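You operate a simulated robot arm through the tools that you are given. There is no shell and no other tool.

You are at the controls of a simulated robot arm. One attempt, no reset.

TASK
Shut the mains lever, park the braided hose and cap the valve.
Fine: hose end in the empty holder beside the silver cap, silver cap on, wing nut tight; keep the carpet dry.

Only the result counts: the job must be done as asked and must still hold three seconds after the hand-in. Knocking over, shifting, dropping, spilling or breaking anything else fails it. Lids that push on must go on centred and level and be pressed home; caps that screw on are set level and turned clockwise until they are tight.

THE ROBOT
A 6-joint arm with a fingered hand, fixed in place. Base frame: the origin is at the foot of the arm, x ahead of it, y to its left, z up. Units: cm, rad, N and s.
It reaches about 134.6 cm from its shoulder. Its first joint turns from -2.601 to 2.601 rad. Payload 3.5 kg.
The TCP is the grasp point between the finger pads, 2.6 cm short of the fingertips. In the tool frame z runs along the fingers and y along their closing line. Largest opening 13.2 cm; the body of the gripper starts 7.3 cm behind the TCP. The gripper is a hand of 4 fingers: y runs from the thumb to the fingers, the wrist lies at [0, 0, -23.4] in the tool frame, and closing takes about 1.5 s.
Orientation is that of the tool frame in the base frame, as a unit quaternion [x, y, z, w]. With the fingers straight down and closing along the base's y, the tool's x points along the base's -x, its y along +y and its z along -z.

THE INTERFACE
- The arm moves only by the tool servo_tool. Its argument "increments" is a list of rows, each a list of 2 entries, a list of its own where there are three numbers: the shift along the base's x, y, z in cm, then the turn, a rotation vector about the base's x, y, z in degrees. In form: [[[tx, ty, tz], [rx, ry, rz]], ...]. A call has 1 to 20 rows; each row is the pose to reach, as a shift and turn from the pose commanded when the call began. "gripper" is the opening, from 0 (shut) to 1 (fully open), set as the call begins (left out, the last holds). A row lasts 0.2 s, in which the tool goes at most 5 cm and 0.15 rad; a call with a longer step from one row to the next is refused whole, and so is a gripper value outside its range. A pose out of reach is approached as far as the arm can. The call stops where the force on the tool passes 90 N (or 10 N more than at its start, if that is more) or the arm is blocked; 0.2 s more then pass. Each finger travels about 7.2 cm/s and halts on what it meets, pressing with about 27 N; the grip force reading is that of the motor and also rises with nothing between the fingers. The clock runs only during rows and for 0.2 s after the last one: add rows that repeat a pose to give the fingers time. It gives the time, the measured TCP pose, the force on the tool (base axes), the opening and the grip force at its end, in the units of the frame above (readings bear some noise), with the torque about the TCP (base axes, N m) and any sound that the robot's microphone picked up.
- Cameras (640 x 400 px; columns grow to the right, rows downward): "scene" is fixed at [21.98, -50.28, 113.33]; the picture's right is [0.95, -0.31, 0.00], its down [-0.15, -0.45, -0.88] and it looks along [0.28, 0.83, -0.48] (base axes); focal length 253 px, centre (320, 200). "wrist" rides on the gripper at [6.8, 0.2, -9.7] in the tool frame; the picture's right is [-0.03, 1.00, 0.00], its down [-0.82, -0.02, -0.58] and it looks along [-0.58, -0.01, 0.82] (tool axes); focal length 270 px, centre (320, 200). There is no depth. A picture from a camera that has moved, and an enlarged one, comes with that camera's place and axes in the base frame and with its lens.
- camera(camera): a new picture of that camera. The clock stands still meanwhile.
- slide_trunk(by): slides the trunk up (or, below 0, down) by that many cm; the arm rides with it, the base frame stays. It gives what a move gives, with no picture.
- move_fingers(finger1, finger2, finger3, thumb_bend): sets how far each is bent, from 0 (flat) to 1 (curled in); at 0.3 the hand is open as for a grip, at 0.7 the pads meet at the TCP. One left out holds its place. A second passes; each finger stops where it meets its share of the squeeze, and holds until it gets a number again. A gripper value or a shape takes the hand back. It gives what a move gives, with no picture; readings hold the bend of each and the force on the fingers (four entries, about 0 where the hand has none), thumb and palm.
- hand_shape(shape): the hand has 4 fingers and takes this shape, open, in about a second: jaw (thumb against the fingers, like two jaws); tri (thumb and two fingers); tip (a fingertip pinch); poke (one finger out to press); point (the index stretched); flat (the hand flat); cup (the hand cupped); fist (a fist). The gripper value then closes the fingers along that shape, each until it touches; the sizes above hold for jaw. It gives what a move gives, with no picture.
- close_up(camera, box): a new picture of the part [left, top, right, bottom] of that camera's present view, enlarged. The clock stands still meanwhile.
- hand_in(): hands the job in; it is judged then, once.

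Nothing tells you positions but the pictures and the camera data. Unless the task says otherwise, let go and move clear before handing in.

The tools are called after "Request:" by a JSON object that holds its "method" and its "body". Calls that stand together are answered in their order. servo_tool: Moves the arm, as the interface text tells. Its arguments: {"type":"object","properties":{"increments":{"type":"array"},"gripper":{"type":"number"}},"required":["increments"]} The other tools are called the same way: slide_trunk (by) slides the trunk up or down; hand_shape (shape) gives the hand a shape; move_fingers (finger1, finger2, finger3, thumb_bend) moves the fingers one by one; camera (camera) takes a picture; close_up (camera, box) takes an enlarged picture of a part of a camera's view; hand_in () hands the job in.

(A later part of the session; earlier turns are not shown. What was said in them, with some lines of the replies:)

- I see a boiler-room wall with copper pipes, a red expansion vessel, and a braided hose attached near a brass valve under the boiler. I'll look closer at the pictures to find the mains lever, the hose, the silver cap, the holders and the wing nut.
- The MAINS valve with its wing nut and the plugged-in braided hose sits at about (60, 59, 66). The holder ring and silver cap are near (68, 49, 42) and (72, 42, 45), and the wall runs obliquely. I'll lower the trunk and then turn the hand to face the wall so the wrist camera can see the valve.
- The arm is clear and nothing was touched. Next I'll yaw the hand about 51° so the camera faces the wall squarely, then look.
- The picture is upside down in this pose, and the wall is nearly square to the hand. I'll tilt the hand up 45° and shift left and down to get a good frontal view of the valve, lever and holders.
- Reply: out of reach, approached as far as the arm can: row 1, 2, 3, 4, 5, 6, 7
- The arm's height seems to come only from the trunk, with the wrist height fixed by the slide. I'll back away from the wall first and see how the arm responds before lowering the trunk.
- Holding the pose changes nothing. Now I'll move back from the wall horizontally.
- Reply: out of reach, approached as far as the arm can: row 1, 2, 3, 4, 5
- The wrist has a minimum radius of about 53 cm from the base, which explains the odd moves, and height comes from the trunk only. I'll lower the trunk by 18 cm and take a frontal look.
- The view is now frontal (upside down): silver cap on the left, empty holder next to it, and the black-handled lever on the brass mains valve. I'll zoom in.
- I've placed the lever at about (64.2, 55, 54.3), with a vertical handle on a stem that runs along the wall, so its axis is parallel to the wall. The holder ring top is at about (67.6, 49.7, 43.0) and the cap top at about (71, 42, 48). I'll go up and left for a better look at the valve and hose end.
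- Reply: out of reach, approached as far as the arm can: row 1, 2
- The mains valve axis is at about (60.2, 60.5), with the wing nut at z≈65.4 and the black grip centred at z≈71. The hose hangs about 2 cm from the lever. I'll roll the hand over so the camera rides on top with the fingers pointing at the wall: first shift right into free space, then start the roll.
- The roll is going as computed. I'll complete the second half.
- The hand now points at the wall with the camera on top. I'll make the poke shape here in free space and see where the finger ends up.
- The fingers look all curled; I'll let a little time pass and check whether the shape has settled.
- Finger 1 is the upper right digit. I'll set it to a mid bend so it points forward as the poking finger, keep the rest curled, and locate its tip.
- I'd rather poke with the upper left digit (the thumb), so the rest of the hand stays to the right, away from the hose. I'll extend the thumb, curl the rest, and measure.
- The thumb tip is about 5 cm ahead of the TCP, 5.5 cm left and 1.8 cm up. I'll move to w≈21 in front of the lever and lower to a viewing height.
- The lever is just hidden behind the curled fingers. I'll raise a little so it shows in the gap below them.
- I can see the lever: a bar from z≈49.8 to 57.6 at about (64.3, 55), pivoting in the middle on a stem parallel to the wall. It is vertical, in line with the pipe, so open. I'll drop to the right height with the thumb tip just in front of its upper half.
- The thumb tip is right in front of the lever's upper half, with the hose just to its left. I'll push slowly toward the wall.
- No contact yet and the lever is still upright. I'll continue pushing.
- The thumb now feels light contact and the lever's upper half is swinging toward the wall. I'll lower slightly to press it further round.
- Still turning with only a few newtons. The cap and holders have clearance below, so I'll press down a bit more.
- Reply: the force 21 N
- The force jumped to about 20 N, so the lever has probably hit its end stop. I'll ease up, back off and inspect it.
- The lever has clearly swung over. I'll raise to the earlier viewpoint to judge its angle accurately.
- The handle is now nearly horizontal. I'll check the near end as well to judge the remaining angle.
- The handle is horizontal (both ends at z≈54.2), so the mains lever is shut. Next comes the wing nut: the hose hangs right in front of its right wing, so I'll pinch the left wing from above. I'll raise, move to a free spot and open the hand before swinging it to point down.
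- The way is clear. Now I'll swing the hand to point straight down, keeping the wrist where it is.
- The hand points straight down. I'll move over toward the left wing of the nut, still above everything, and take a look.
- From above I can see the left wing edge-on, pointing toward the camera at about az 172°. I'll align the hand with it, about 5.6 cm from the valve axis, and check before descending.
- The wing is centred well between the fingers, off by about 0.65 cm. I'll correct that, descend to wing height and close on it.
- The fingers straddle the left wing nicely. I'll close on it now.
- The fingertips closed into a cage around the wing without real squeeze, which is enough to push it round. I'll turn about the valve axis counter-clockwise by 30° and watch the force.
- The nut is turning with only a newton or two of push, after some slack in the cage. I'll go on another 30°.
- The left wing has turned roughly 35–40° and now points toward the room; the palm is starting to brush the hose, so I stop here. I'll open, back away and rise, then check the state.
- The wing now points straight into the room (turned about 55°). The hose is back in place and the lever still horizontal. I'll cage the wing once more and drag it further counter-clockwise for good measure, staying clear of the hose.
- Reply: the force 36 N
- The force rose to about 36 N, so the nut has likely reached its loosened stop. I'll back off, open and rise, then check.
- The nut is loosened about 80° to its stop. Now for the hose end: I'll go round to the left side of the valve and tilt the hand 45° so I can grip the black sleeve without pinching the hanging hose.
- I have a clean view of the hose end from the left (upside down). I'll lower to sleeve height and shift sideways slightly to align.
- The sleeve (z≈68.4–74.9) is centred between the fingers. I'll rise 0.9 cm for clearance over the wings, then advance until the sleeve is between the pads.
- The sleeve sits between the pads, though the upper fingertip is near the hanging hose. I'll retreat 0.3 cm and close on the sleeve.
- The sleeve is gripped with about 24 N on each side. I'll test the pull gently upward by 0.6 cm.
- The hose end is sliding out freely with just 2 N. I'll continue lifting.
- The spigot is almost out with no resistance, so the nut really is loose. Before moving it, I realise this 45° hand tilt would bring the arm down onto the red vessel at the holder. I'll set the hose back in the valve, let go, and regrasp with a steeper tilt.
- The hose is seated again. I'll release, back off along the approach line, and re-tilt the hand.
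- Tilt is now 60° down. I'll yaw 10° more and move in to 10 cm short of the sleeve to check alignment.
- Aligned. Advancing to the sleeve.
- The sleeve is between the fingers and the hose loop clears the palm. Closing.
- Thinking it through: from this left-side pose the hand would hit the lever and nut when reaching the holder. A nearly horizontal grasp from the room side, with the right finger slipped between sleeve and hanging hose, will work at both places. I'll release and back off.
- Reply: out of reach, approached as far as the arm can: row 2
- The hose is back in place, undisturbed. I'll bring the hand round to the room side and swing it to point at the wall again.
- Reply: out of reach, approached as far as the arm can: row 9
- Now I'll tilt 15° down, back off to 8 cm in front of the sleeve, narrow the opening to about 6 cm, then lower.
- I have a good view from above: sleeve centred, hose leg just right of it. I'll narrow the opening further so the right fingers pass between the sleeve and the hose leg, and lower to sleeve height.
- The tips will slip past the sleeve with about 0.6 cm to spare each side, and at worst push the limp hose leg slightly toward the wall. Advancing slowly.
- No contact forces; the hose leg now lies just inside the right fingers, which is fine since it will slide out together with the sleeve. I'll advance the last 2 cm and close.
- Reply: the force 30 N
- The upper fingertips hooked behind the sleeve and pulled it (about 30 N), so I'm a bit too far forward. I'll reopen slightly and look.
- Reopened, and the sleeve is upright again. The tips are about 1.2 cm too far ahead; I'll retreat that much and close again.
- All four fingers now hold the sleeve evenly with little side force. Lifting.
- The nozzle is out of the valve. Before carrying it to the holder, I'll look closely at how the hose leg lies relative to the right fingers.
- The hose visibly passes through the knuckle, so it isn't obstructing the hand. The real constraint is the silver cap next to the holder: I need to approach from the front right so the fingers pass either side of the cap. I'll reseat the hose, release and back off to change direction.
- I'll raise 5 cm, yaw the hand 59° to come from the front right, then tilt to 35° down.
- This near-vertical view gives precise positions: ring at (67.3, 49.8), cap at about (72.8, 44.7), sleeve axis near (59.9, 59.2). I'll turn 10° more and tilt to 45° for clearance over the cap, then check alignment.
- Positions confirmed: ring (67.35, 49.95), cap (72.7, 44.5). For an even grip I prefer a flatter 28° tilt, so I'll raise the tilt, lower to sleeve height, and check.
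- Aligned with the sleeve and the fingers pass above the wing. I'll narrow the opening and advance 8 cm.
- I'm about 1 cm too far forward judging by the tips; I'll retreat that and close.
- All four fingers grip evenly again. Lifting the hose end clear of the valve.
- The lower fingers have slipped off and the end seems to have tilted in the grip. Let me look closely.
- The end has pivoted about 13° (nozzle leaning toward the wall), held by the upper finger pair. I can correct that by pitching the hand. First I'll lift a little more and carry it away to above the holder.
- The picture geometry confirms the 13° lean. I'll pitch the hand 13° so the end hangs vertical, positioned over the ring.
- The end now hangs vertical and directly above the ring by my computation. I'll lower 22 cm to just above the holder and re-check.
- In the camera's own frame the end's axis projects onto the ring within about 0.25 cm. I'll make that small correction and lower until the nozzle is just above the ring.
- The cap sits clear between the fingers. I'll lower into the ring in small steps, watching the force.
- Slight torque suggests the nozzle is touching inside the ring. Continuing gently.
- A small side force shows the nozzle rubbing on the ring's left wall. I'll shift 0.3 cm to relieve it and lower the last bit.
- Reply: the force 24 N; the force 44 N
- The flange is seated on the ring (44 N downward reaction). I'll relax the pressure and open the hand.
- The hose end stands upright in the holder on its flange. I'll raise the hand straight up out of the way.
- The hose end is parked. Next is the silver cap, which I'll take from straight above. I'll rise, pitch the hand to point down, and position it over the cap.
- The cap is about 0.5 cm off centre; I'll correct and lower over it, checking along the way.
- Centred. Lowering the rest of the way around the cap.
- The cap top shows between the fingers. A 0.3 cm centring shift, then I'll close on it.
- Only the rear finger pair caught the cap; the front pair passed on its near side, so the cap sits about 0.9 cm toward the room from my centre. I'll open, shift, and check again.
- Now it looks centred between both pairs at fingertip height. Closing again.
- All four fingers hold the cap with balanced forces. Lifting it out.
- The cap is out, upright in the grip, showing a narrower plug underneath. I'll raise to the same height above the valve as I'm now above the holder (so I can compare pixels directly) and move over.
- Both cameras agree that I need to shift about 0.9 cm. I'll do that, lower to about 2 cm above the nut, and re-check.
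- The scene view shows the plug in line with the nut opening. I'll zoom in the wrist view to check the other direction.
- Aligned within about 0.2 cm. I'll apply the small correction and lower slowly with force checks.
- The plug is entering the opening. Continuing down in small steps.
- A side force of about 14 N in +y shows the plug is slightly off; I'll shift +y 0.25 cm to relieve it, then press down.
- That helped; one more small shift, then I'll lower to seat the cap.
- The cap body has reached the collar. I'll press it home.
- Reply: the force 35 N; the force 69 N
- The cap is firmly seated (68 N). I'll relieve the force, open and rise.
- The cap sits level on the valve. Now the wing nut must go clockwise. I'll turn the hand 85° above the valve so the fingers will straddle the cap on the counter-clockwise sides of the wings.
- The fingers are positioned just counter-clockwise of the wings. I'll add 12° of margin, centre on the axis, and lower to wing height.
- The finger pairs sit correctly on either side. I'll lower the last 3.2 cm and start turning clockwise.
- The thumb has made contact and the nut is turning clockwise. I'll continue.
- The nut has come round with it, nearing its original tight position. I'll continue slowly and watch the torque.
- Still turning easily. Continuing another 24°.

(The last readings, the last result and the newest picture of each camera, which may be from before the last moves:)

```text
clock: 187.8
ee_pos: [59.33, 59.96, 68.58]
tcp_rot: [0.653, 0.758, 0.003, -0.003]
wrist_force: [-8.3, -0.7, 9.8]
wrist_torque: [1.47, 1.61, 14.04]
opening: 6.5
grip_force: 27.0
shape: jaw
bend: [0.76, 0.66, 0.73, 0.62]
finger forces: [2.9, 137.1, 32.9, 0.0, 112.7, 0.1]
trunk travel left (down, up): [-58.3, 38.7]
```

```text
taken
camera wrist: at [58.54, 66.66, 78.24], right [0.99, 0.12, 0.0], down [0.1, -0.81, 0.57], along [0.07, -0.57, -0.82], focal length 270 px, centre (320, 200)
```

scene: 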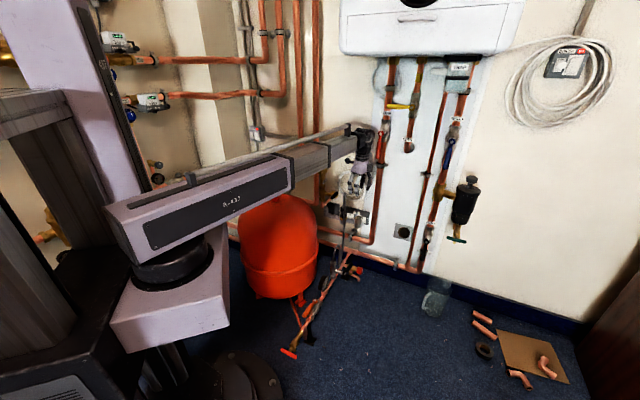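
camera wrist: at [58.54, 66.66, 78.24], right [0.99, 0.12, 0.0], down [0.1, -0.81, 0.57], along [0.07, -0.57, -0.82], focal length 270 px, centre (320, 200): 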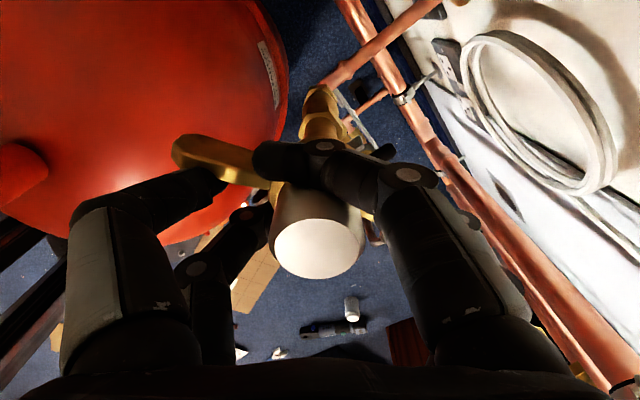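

Torque reached 14 N·m with both wings loaded, so the wing nut is tight. I'll back the hand off counter-clockwise just enough to unload it, watching that the nut stays.

Request:
{"method": "servo_tool", "body": {"increments": [[[0, 0, 0], [0, 0, 3]], [[0, 0, 0], [0, 0, 6]], [[0, 0, 0], [0, 0, 9]], [[0, 0, 0], [0, 0, 12]], [[0, 0, 0], [0, 0, 15]], [[0, 0, 0], [0, 0, 18]], [[0, 0, 0], [0, 0, 20]]]}}

Request:
{"method": "camera", "body": {"camera": "wrist"}}

```text
clock: 189.4
ee_pos: [59.36, 59.92, 68.51]
tcp_rot: [0.537, 0.844, 0.002, -0.003]
wrist_force: [-25.5, 2.4, 5.7]
wrist_torque: [-0.1, 0.62, 0.69]
opening: 5.69
grip_force: 27.2
shape: jaw
bend: [0.78, 0.73, 0.73, 0.58]
finger forces: [18.5, 13.9, 23.2, 0.0, 21.2, 0.1]
trunk travel left (down, up): [-58.3, 38.7]
```

```text
taken
camera wrist: at [56.68, 66.05, 78.24], right [0.92, 0.4, 0.0], down [0.33, -0.75, 0.57], along [0.23, -0.52, -0.82], focal length 270 px, centre (320, 200)
```

wrist: 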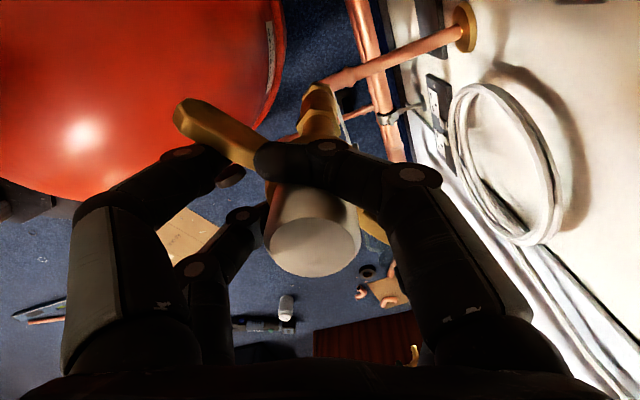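

The nut stayed put while the hand rotated back. One finger has slipped in front of the cap; I'll open the fingers to free it.

Request:
{"method": "servo_tool", "body": {"increments": [[[0, 0, 0], [0, 0, 0]], [[0, 0, 0], [0, 0, 0]], [[0, 0, 0], [0, 0, 0]], [[0, 0, 0], [0, 0, 0]], [[0, 0, 0], [0, 0, 0]]], "gripper": 0.8}}

Request:
{"method": "camera", "body": {"camera": "wrist"}}

Request:
{"method": "close_up", "body": {"camera": "scene", "box": [290, 120, 370, 180]}}

```text
clock: 190.6
ee_pos: [59.18, 59.92, 68.61]
tcp_rot: [0.537, 0.843, 0.002, -0.005]
wrist_force: [-31.6, 4.7, 21.1]
wrist_torque: [0.24, 0.52, 0.26]
opening: 8.97
grip_force: 0.1
shape: jaw
bend: [0.82, 0.59, 0.59, 0.45]
finger forces: [43.7, 0.1, 0.0, 0.0, 0.1, 0.0]
trunk travel left (down, up): [-58.3, 38.7]
```

```text
taken
camera wrist: at [56.56, 66.01, 78.4], right [0.92, 0.4, 0.0], down [0.33, -0.75, 0.57], along [0.23, -0.52, -0.82], focal length 270 px, centre (320, 200)
```

wrist: 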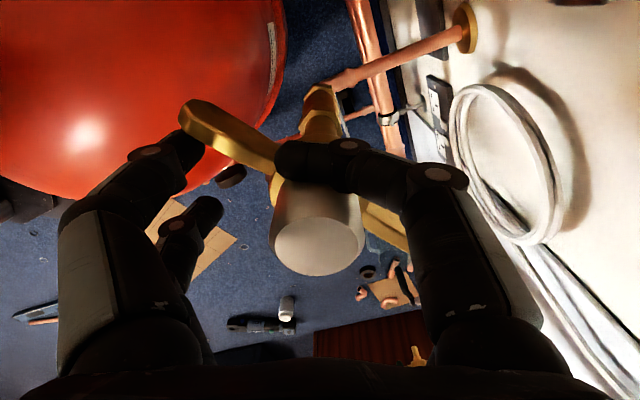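

```text
6.67 times, centred on (330, 150) of scene
camera zoom: at [21.98, -50.28, 113.33], right [0.95, -0.31, 0.0], down [-0.15, -0.45, -0.88], along [0.28, 0.83, -0.48], focal length 1685 px, centre (253, 533)
```

zoom: 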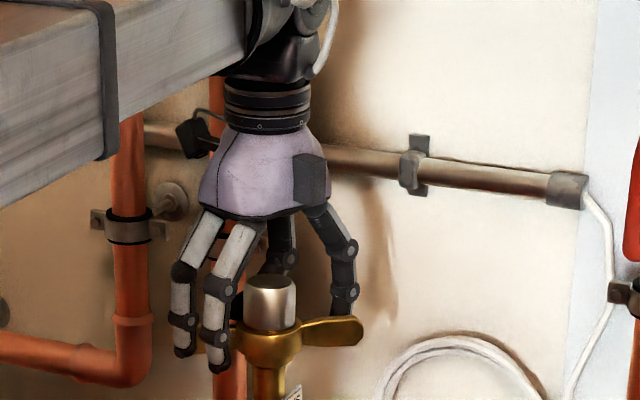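

Finger 1 is hooked around the cap base and pulls sideways when opening. I'll ease the opening to unload it first.

Request:
{"method": "servo_tool", "body": {"increments": [[[0, 0, 0], [0, 0, 0]], [[0, 0, 0], [0, 0, 0]], [[0, 0, 0], [0, 0, 0]], [[0, 0, 0], [0, 0, 0]]], "gripper": 0.45}}

Request:
{"method": "close_up", "body": {"camera": "wrist", "box": [160, 80, 480, 280]}}

```text
clock: 191.6
ee_pos: [59.44, 59.82, 68.61]
tcp_rot: [0.537, 0.844, 0.003, -0.002]
wrist_force: [-20.7, 6.4, 12.3]
wrist_torque: [-0.01, 0.6, 1.55]
opening: 5.06
grip_force: 26.9
shape: jaw
bend: [0.77, 0.74, 0.73, 0.7]
finger forces: [16.9, 28.7, 24.0, 0.0, 23.8, 0.0]
trunk travel left (down, up): [-58.3, 38.7]
```

```text
2.00 times, centred on (320, 180) of wrist
camera zoom: at [56.72, 66.04, 78.24], right [0.92, 0.4, 0.0], down [0.33, -0.75, 0.57], along [0.23, -0.52, -0.82], focal length 541 px, centre (320, 240)
```

zoom: 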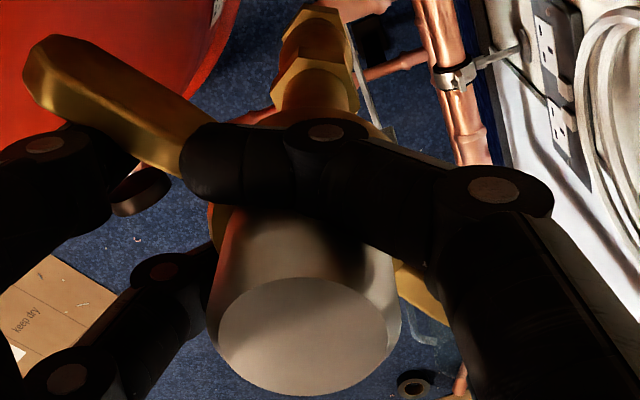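

The left wing is back at its original tight angle (about 172°). I'll set a middle opening to minimise squeeze and lift straight up, so the hooked finger slides up along the cap.

Request:
{"method": "servo_tool", "body": {"increments": [[[0, 0, 0], [0, 0, 0]], [[0, 0, 0], [0, 0, 0]], [[0, 0, 0], [0, 0, 0]]], "gripper": 0.66}}

Request:
{"method": "slide_trunk", "body": {"by": 1}}

Request:
{"method": "close_up", "body": {"camera": "wrist", "box": [160, 80, 480, 280]}}

```text
clock: 192.4
ee_pos: [59.13, 59.75, 68.66]
tcp_rot: [0.537, 0.843, 0.001, -0.005]
wrist_force: [-33.8, -0.6, 12.6]
wrist_torque: [0.14, 0.39, 0.43]
opening: 7.49
grip_force: 0.0
shape: jaw
bend: [0.83, 0.7, 0.7, 0.63]
finger forces: [40.4, 0.1, 0.0, 0.0, 1.7, 0.1]
trunk travel left (down, up): [-58.3, 38.7]
```

```text
clock: 192.9
ee_pos: [59.85, 59.73, 69.54]
tcp_rot: [0.539, 0.843, 0.002, 0.0]
wrist_force: [1.9, -2.6, -0.3]
wrist_torque: [-0.03, -0.08, 0.16]
opening: 8.7
grip_force: 0.0
shape: jaw
bend: [0.7, 0.7, 0.7, 0.64]
finger forces: [0.0, 0.1, 0.0, 0.0, 3.2, 0.0]
trunk travel left (down, up): [-59.3, 37.7]
```

```text
2.00 times, centred on (320, 180) of wrist
camera zoom: at [57.18, 65.97, 79.09], right [0.92, 0.4, 0.0], down [0.32, -0.75, 0.58], along [0.23, -0.53, -0.82], focal length 541 px, centre (320, 240)
```

zoom: 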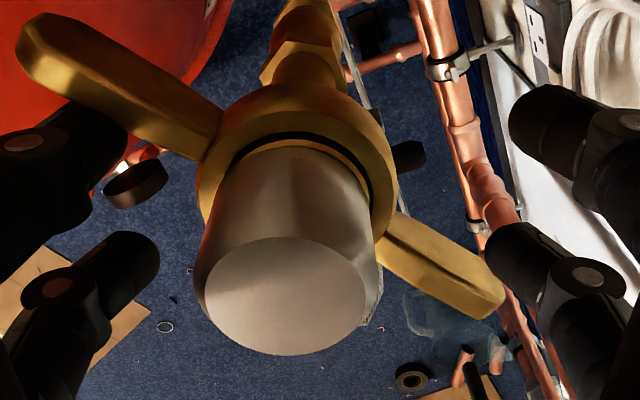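

The finger is free and the cap sits properly in the nut. I'll give a gentle clockwise nudge to confirm the nut is still tight, without overloading this time.

Request:
{"method": "servo_tool", "body": {"increments": [[[0, 0, 0], [0, 0, -2]], [[0, 0, 0], [0, 0, -4]], [[0, 0, 0], [0, 0, -6]]]}}

Request:
{"method": "camera", "body": {"camera": "wrist"}}

```text
clock: 193.8
ee_pos: [59.65, 59.79, 69.48]
tcp_rot: [0.582, 0.813, 0.002, 0.0]
wrist_force: [6.1, -16.8, -1.5]
wrist_torque: [-0.29, -0.15, 0.97]
opening: 8.72
grip_force: 0.0
shape: jaw
bend: [0.7, 0.7, 0.7, 0.64]
finger forces: [0.1, 0.6, 0.0, 0.0, 16.4, 0.1]
trunk travel left (down, up): [-59.3, 37.7]
```

```text
taken
camera wrist: at [57.62, 66.15, 79.13], right [0.95, 0.3, 0.0], down [0.24, -0.78, 0.58], along [0.17, -0.55, -0.82], focal length 270 px, centre (320, 200)
```

wrist: 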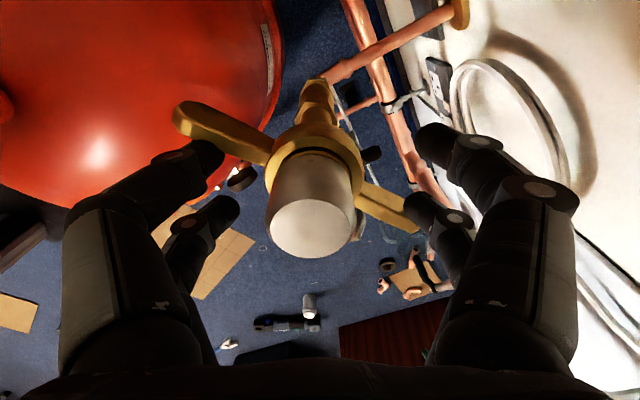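

The thumb meets 16 N where free turning needed under 1 N. One more small nudge to confirm.

Request:
{"method": "servo_tool", "body": {"increments": [[[0, 0, 0], [0, 0, -2]], [[0, 0, 0], [0, 0, -4]], [[0, 0, 0], [0, 0, -5]]]}}

Request:
{"method": "camera", "body": {"camera": "wrist"}}

```text
clock: 194.6
ee_pos: [59.66, 59.74, 69.61]
tcp_rot: [0.614, 0.79, 0.002, 0.0]
wrist_force: [4.8, -18.2, 1.7]
wrist_torque: [-0.19, 0.12, 2.97]
opening: 8.82
grip_force: 0.0
shape: jaw
bend: [0.7, 0.68, 0.7, 0.66]
finger forces: [0.0, 17.6, 0.0, 0.1, 34.1, 0.1]
trunk travel left (down, up): [-59.3, 37.7]
```

```text
taken
camera wrist: at [58.14, 66.36, 79.15], right [0.98, 0.22, 0.0], down [0.18, -0.8, 0.57], along [0.13, -0.56, -0.82], focal length 270 px, centre (320, 200)
```

wrist: 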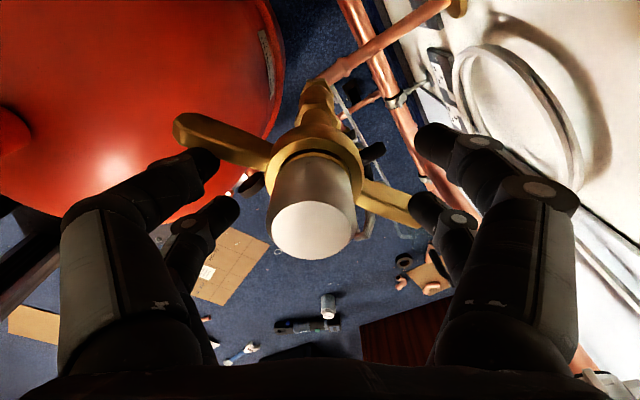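

The torque climbs to 3 N·m with no movement, so the nut is tight. I'll unload and rise clear.

Request:
{"method": "servo_tool", "body": {"increments": [[[0, 0, 0], [0, 0, 4]], [[0, 0, 0], [0, 0, 8]], [[0, 0, 0], [0, 0, 12]], [[0, 0, 0], [0, 0, 14]]]}}

Request:
{"method": "slide_trunk", "body": {"by": 14}}

Request:
{"method": "camera", "body": {"camera": "wrist"}}

Request:
{"method": "close_up", "body": {"camera": "scene", "box": [290, 130, 370, 190]}}

Request:
{"method": "close_up", "body": {"camera": "scene", "box": [310, 170, 400, 290]}}

```text
clock: 195.6
ee_pos: [59.6, 59.75, 69.52]
tcp_rot: [0.515, 0.857, 0.003, -0.003]
wrist_force: [0.1, -1.2, 0.2]
wrist_torque: [0.06, -0.04, 0.04]
opening: 8.68
grip_force: 0.1
shape: jaw
bend: [0.7, 0.7, 0.7, 0.63]
finger forces: [0.0, 0.1, 0.1, 0.0, 0.5, 0.0]
trunk travel left (down, up): [-59.3, 37.7]
```

```text
clock: 197.2
ee_pos: [59.56, 59.88, 83.43]
tcp_rot: [0.515, 0.857, 0.001, -0.001]
wrist_force: [0.0, 0.7, -0.7]
wrist_torque: [-0.02, -0.01, 0.02]
opening: 8.7
grip_force: 0.0
shape: jaw
bend: [0.7, 0.7, 0.7, 0.63]
finger forces: [0.0, 0.0, 0.0, 0.0, 0.0, 0.0]
trunk travel left (down, up): [-73.3, 23.7]
```

```text
taken
camera wrist: at [56.59, 65.91, 93.11], right [0.89, 0.45, 0.0], down [0.36, -0.73, 0.57], along [0.26, -0.51, -0.82], focal length 270 px, centre (320, 200)
```

wrist: 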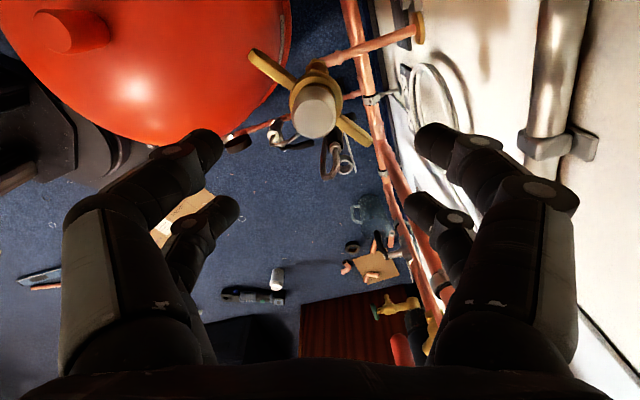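

```text
6.67 times, centred on (330, 160) of scene
camera zoom: at [21.98, -50.28, 113.33], right [0.95, -0.31, 0.0], down [-0.15, -0.45, -0.88], along [0.28, 0.83, -0.48], focal length 1685 px, centre (253, 467)
```

zoom: 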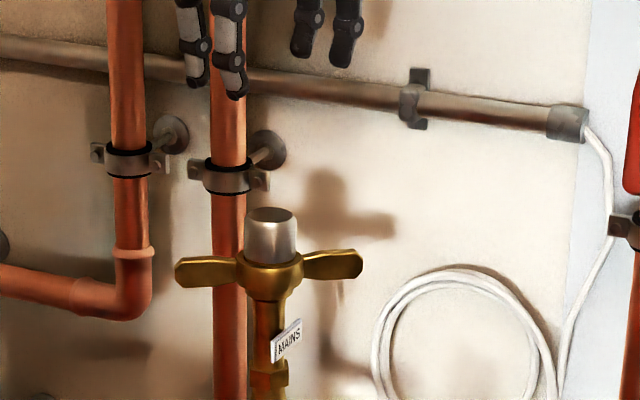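

```text
3.33 times, centred on (355, 230) of scene
camera zoom: at [21.98, -50.28, 113.33], right [0.95, -0.31, 0.0], down [-0.15, -0.45, -0.88], along [0.28, 0.83, -0.48], focal length 843 px, centre (203, 100)
```

zoom: 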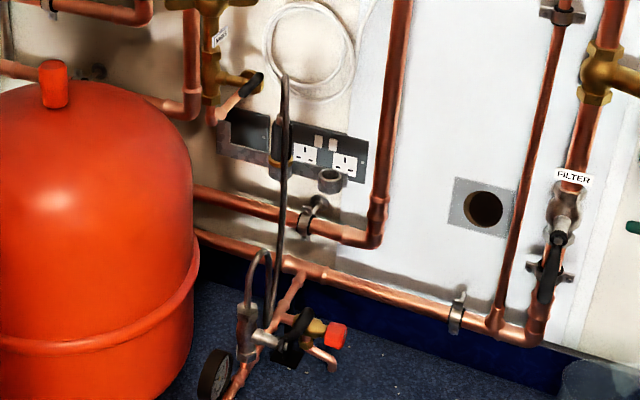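

The cap and nut look right. I'll do a final check of the lever and the parked hose end up close.

Request:
{"method": "close_up", "body": {"camera": "scene", "box": [320, 178, 370, 215]}}

Request:
{"method": "close_up", "body": {"camera": "wrist", "box": [240, 40, 400, 190]}}

Request:
{"method": "camera", "body": {"camera": "scene"}}

```text
10.81 times, centred on (345, 196) of scene
camera zoom: at [21.98, -50.28, 113.33], right [0.95, -0.31, 0.0], down [-0.15, -0.45, -0.88], along [0.28, 0.83, -0.48], focal length 2733 px, centre (50, 238)
```

zoom: 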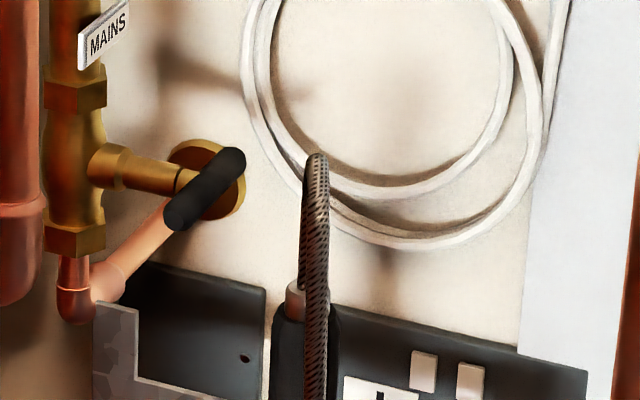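

```text
2.67 times, centred on (320, 115) of wrist
camera zoom: at [56.59, 65.91, 93.11], right [0.89, 0.45, 0.0], down [0.36, -0.73, 0.57], along [0.26, -0.51, -0.82], focal length 721 px, centre (320, 427)
```

zoom: 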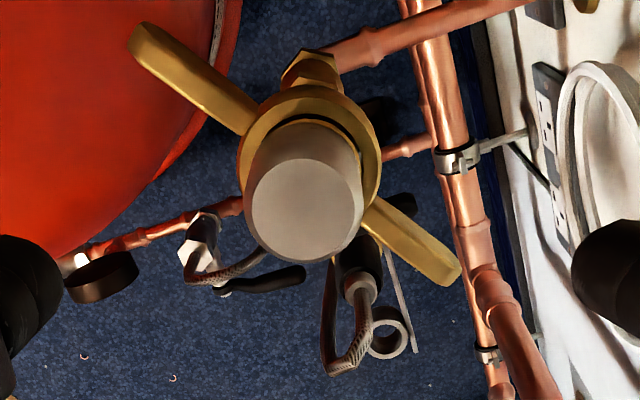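

```text
taken
```

scene: 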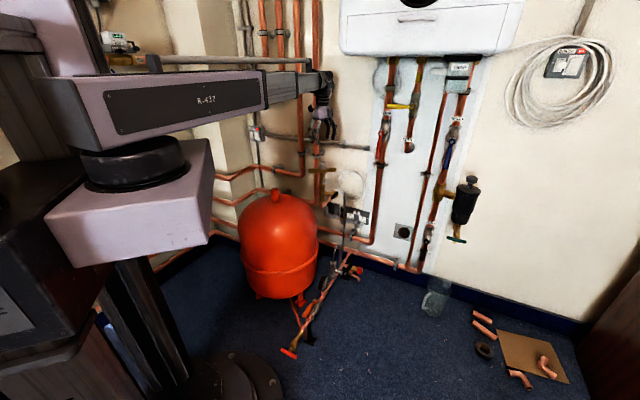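

Lever horizontal (shut), hose end upright in its holder, silver cap level on the valve and the wing nut tight at its original angle. I'll move the hand clear of the valve and then hand in.

Request:
{"method": "servo_tool", "body": {"increments": [[[-2, -2.5, 0], [0, 0, 0]], [[-4, -5, 0], [0, 0, 0]], [[-6, -7.5, 0], [0, 0, 0]], [[-8, -10, 0], [0, 0, 0]], [[-8, -10, 0], [0, 0, 0]]]}}

Request:
{"method": "close_up", "body": {"camera": "scene", "box": [290, 130, 390, 230]}}

```text
clock: 198.4
ee_pos: [51.41, 49.8, 83.37]
tcp_rot: [0.516, 0.857, 0.002, -0.001]
wrist_force: [0.4, 0.3, 0.1]
wrist_torque: [0.0, 0.04, -0.02]
opening: 8.68
grip_force: 0.0
shape: jaw
bend: [0.7, 0.7, 0.7, 0.63]
finger forces: [0.0, 0.1, 0.0, 0.1, 0.0, 0.1]
trunk travel left (down, up): [-73.3, 23.7]
```

```text
4.00 times, centred on (340, 180) of scene
camera zoom: at [21.98, -50.28, 113.33], right [0.95, -0.31, 0.0], down [-0.15, -0.45, -0.88], along [0.28, 0.83, -0.48], focal length 1011 px, centre (240, 280)
```

zoom: 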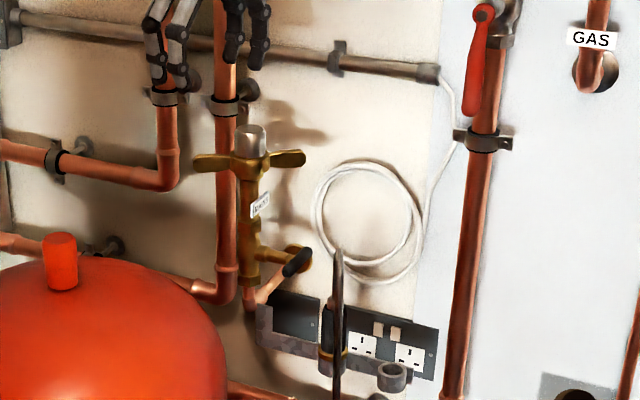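

Everything is in place and the hand is clear of all parts. Handing the job in.

Request:
{"method": "hand_in", "body": {}}

```text
The job is handed in.
```

I finished the job and handed it in. I don't have the verdict, so what follows is what the cameras and force readings showed.

- **Mains lever:** it is shut. I turned it from in line with the pipe to horizontal, and it hit its stop at about 20 N.
- **Braided hose:** the end stands upright in the holder that was empty, beside where the silver cap was. Its flange rests on the rim.
- **Silver cap:** it sits level on the valve. I pressed it home with about 68 N.
- **Wing nut:** it is tight and back at its original angle. The last check nudge read 3 N·m, where it had turned freely at under 0.1 N·m.
- **Carpet:** I saw no water on it in the last pictures.

- **Over-tightening:** the tightening torque briefly peaked at about 14 N·m. A finger then hooked on the cap and pulled it sideways with about 40 N while I was freeing it. The cap still looked level afterwards and the nut was still tight.
- **Hose reseated:** I put the hose end back in the valve several times to change my grip before parking it. The lever was already shut by then.
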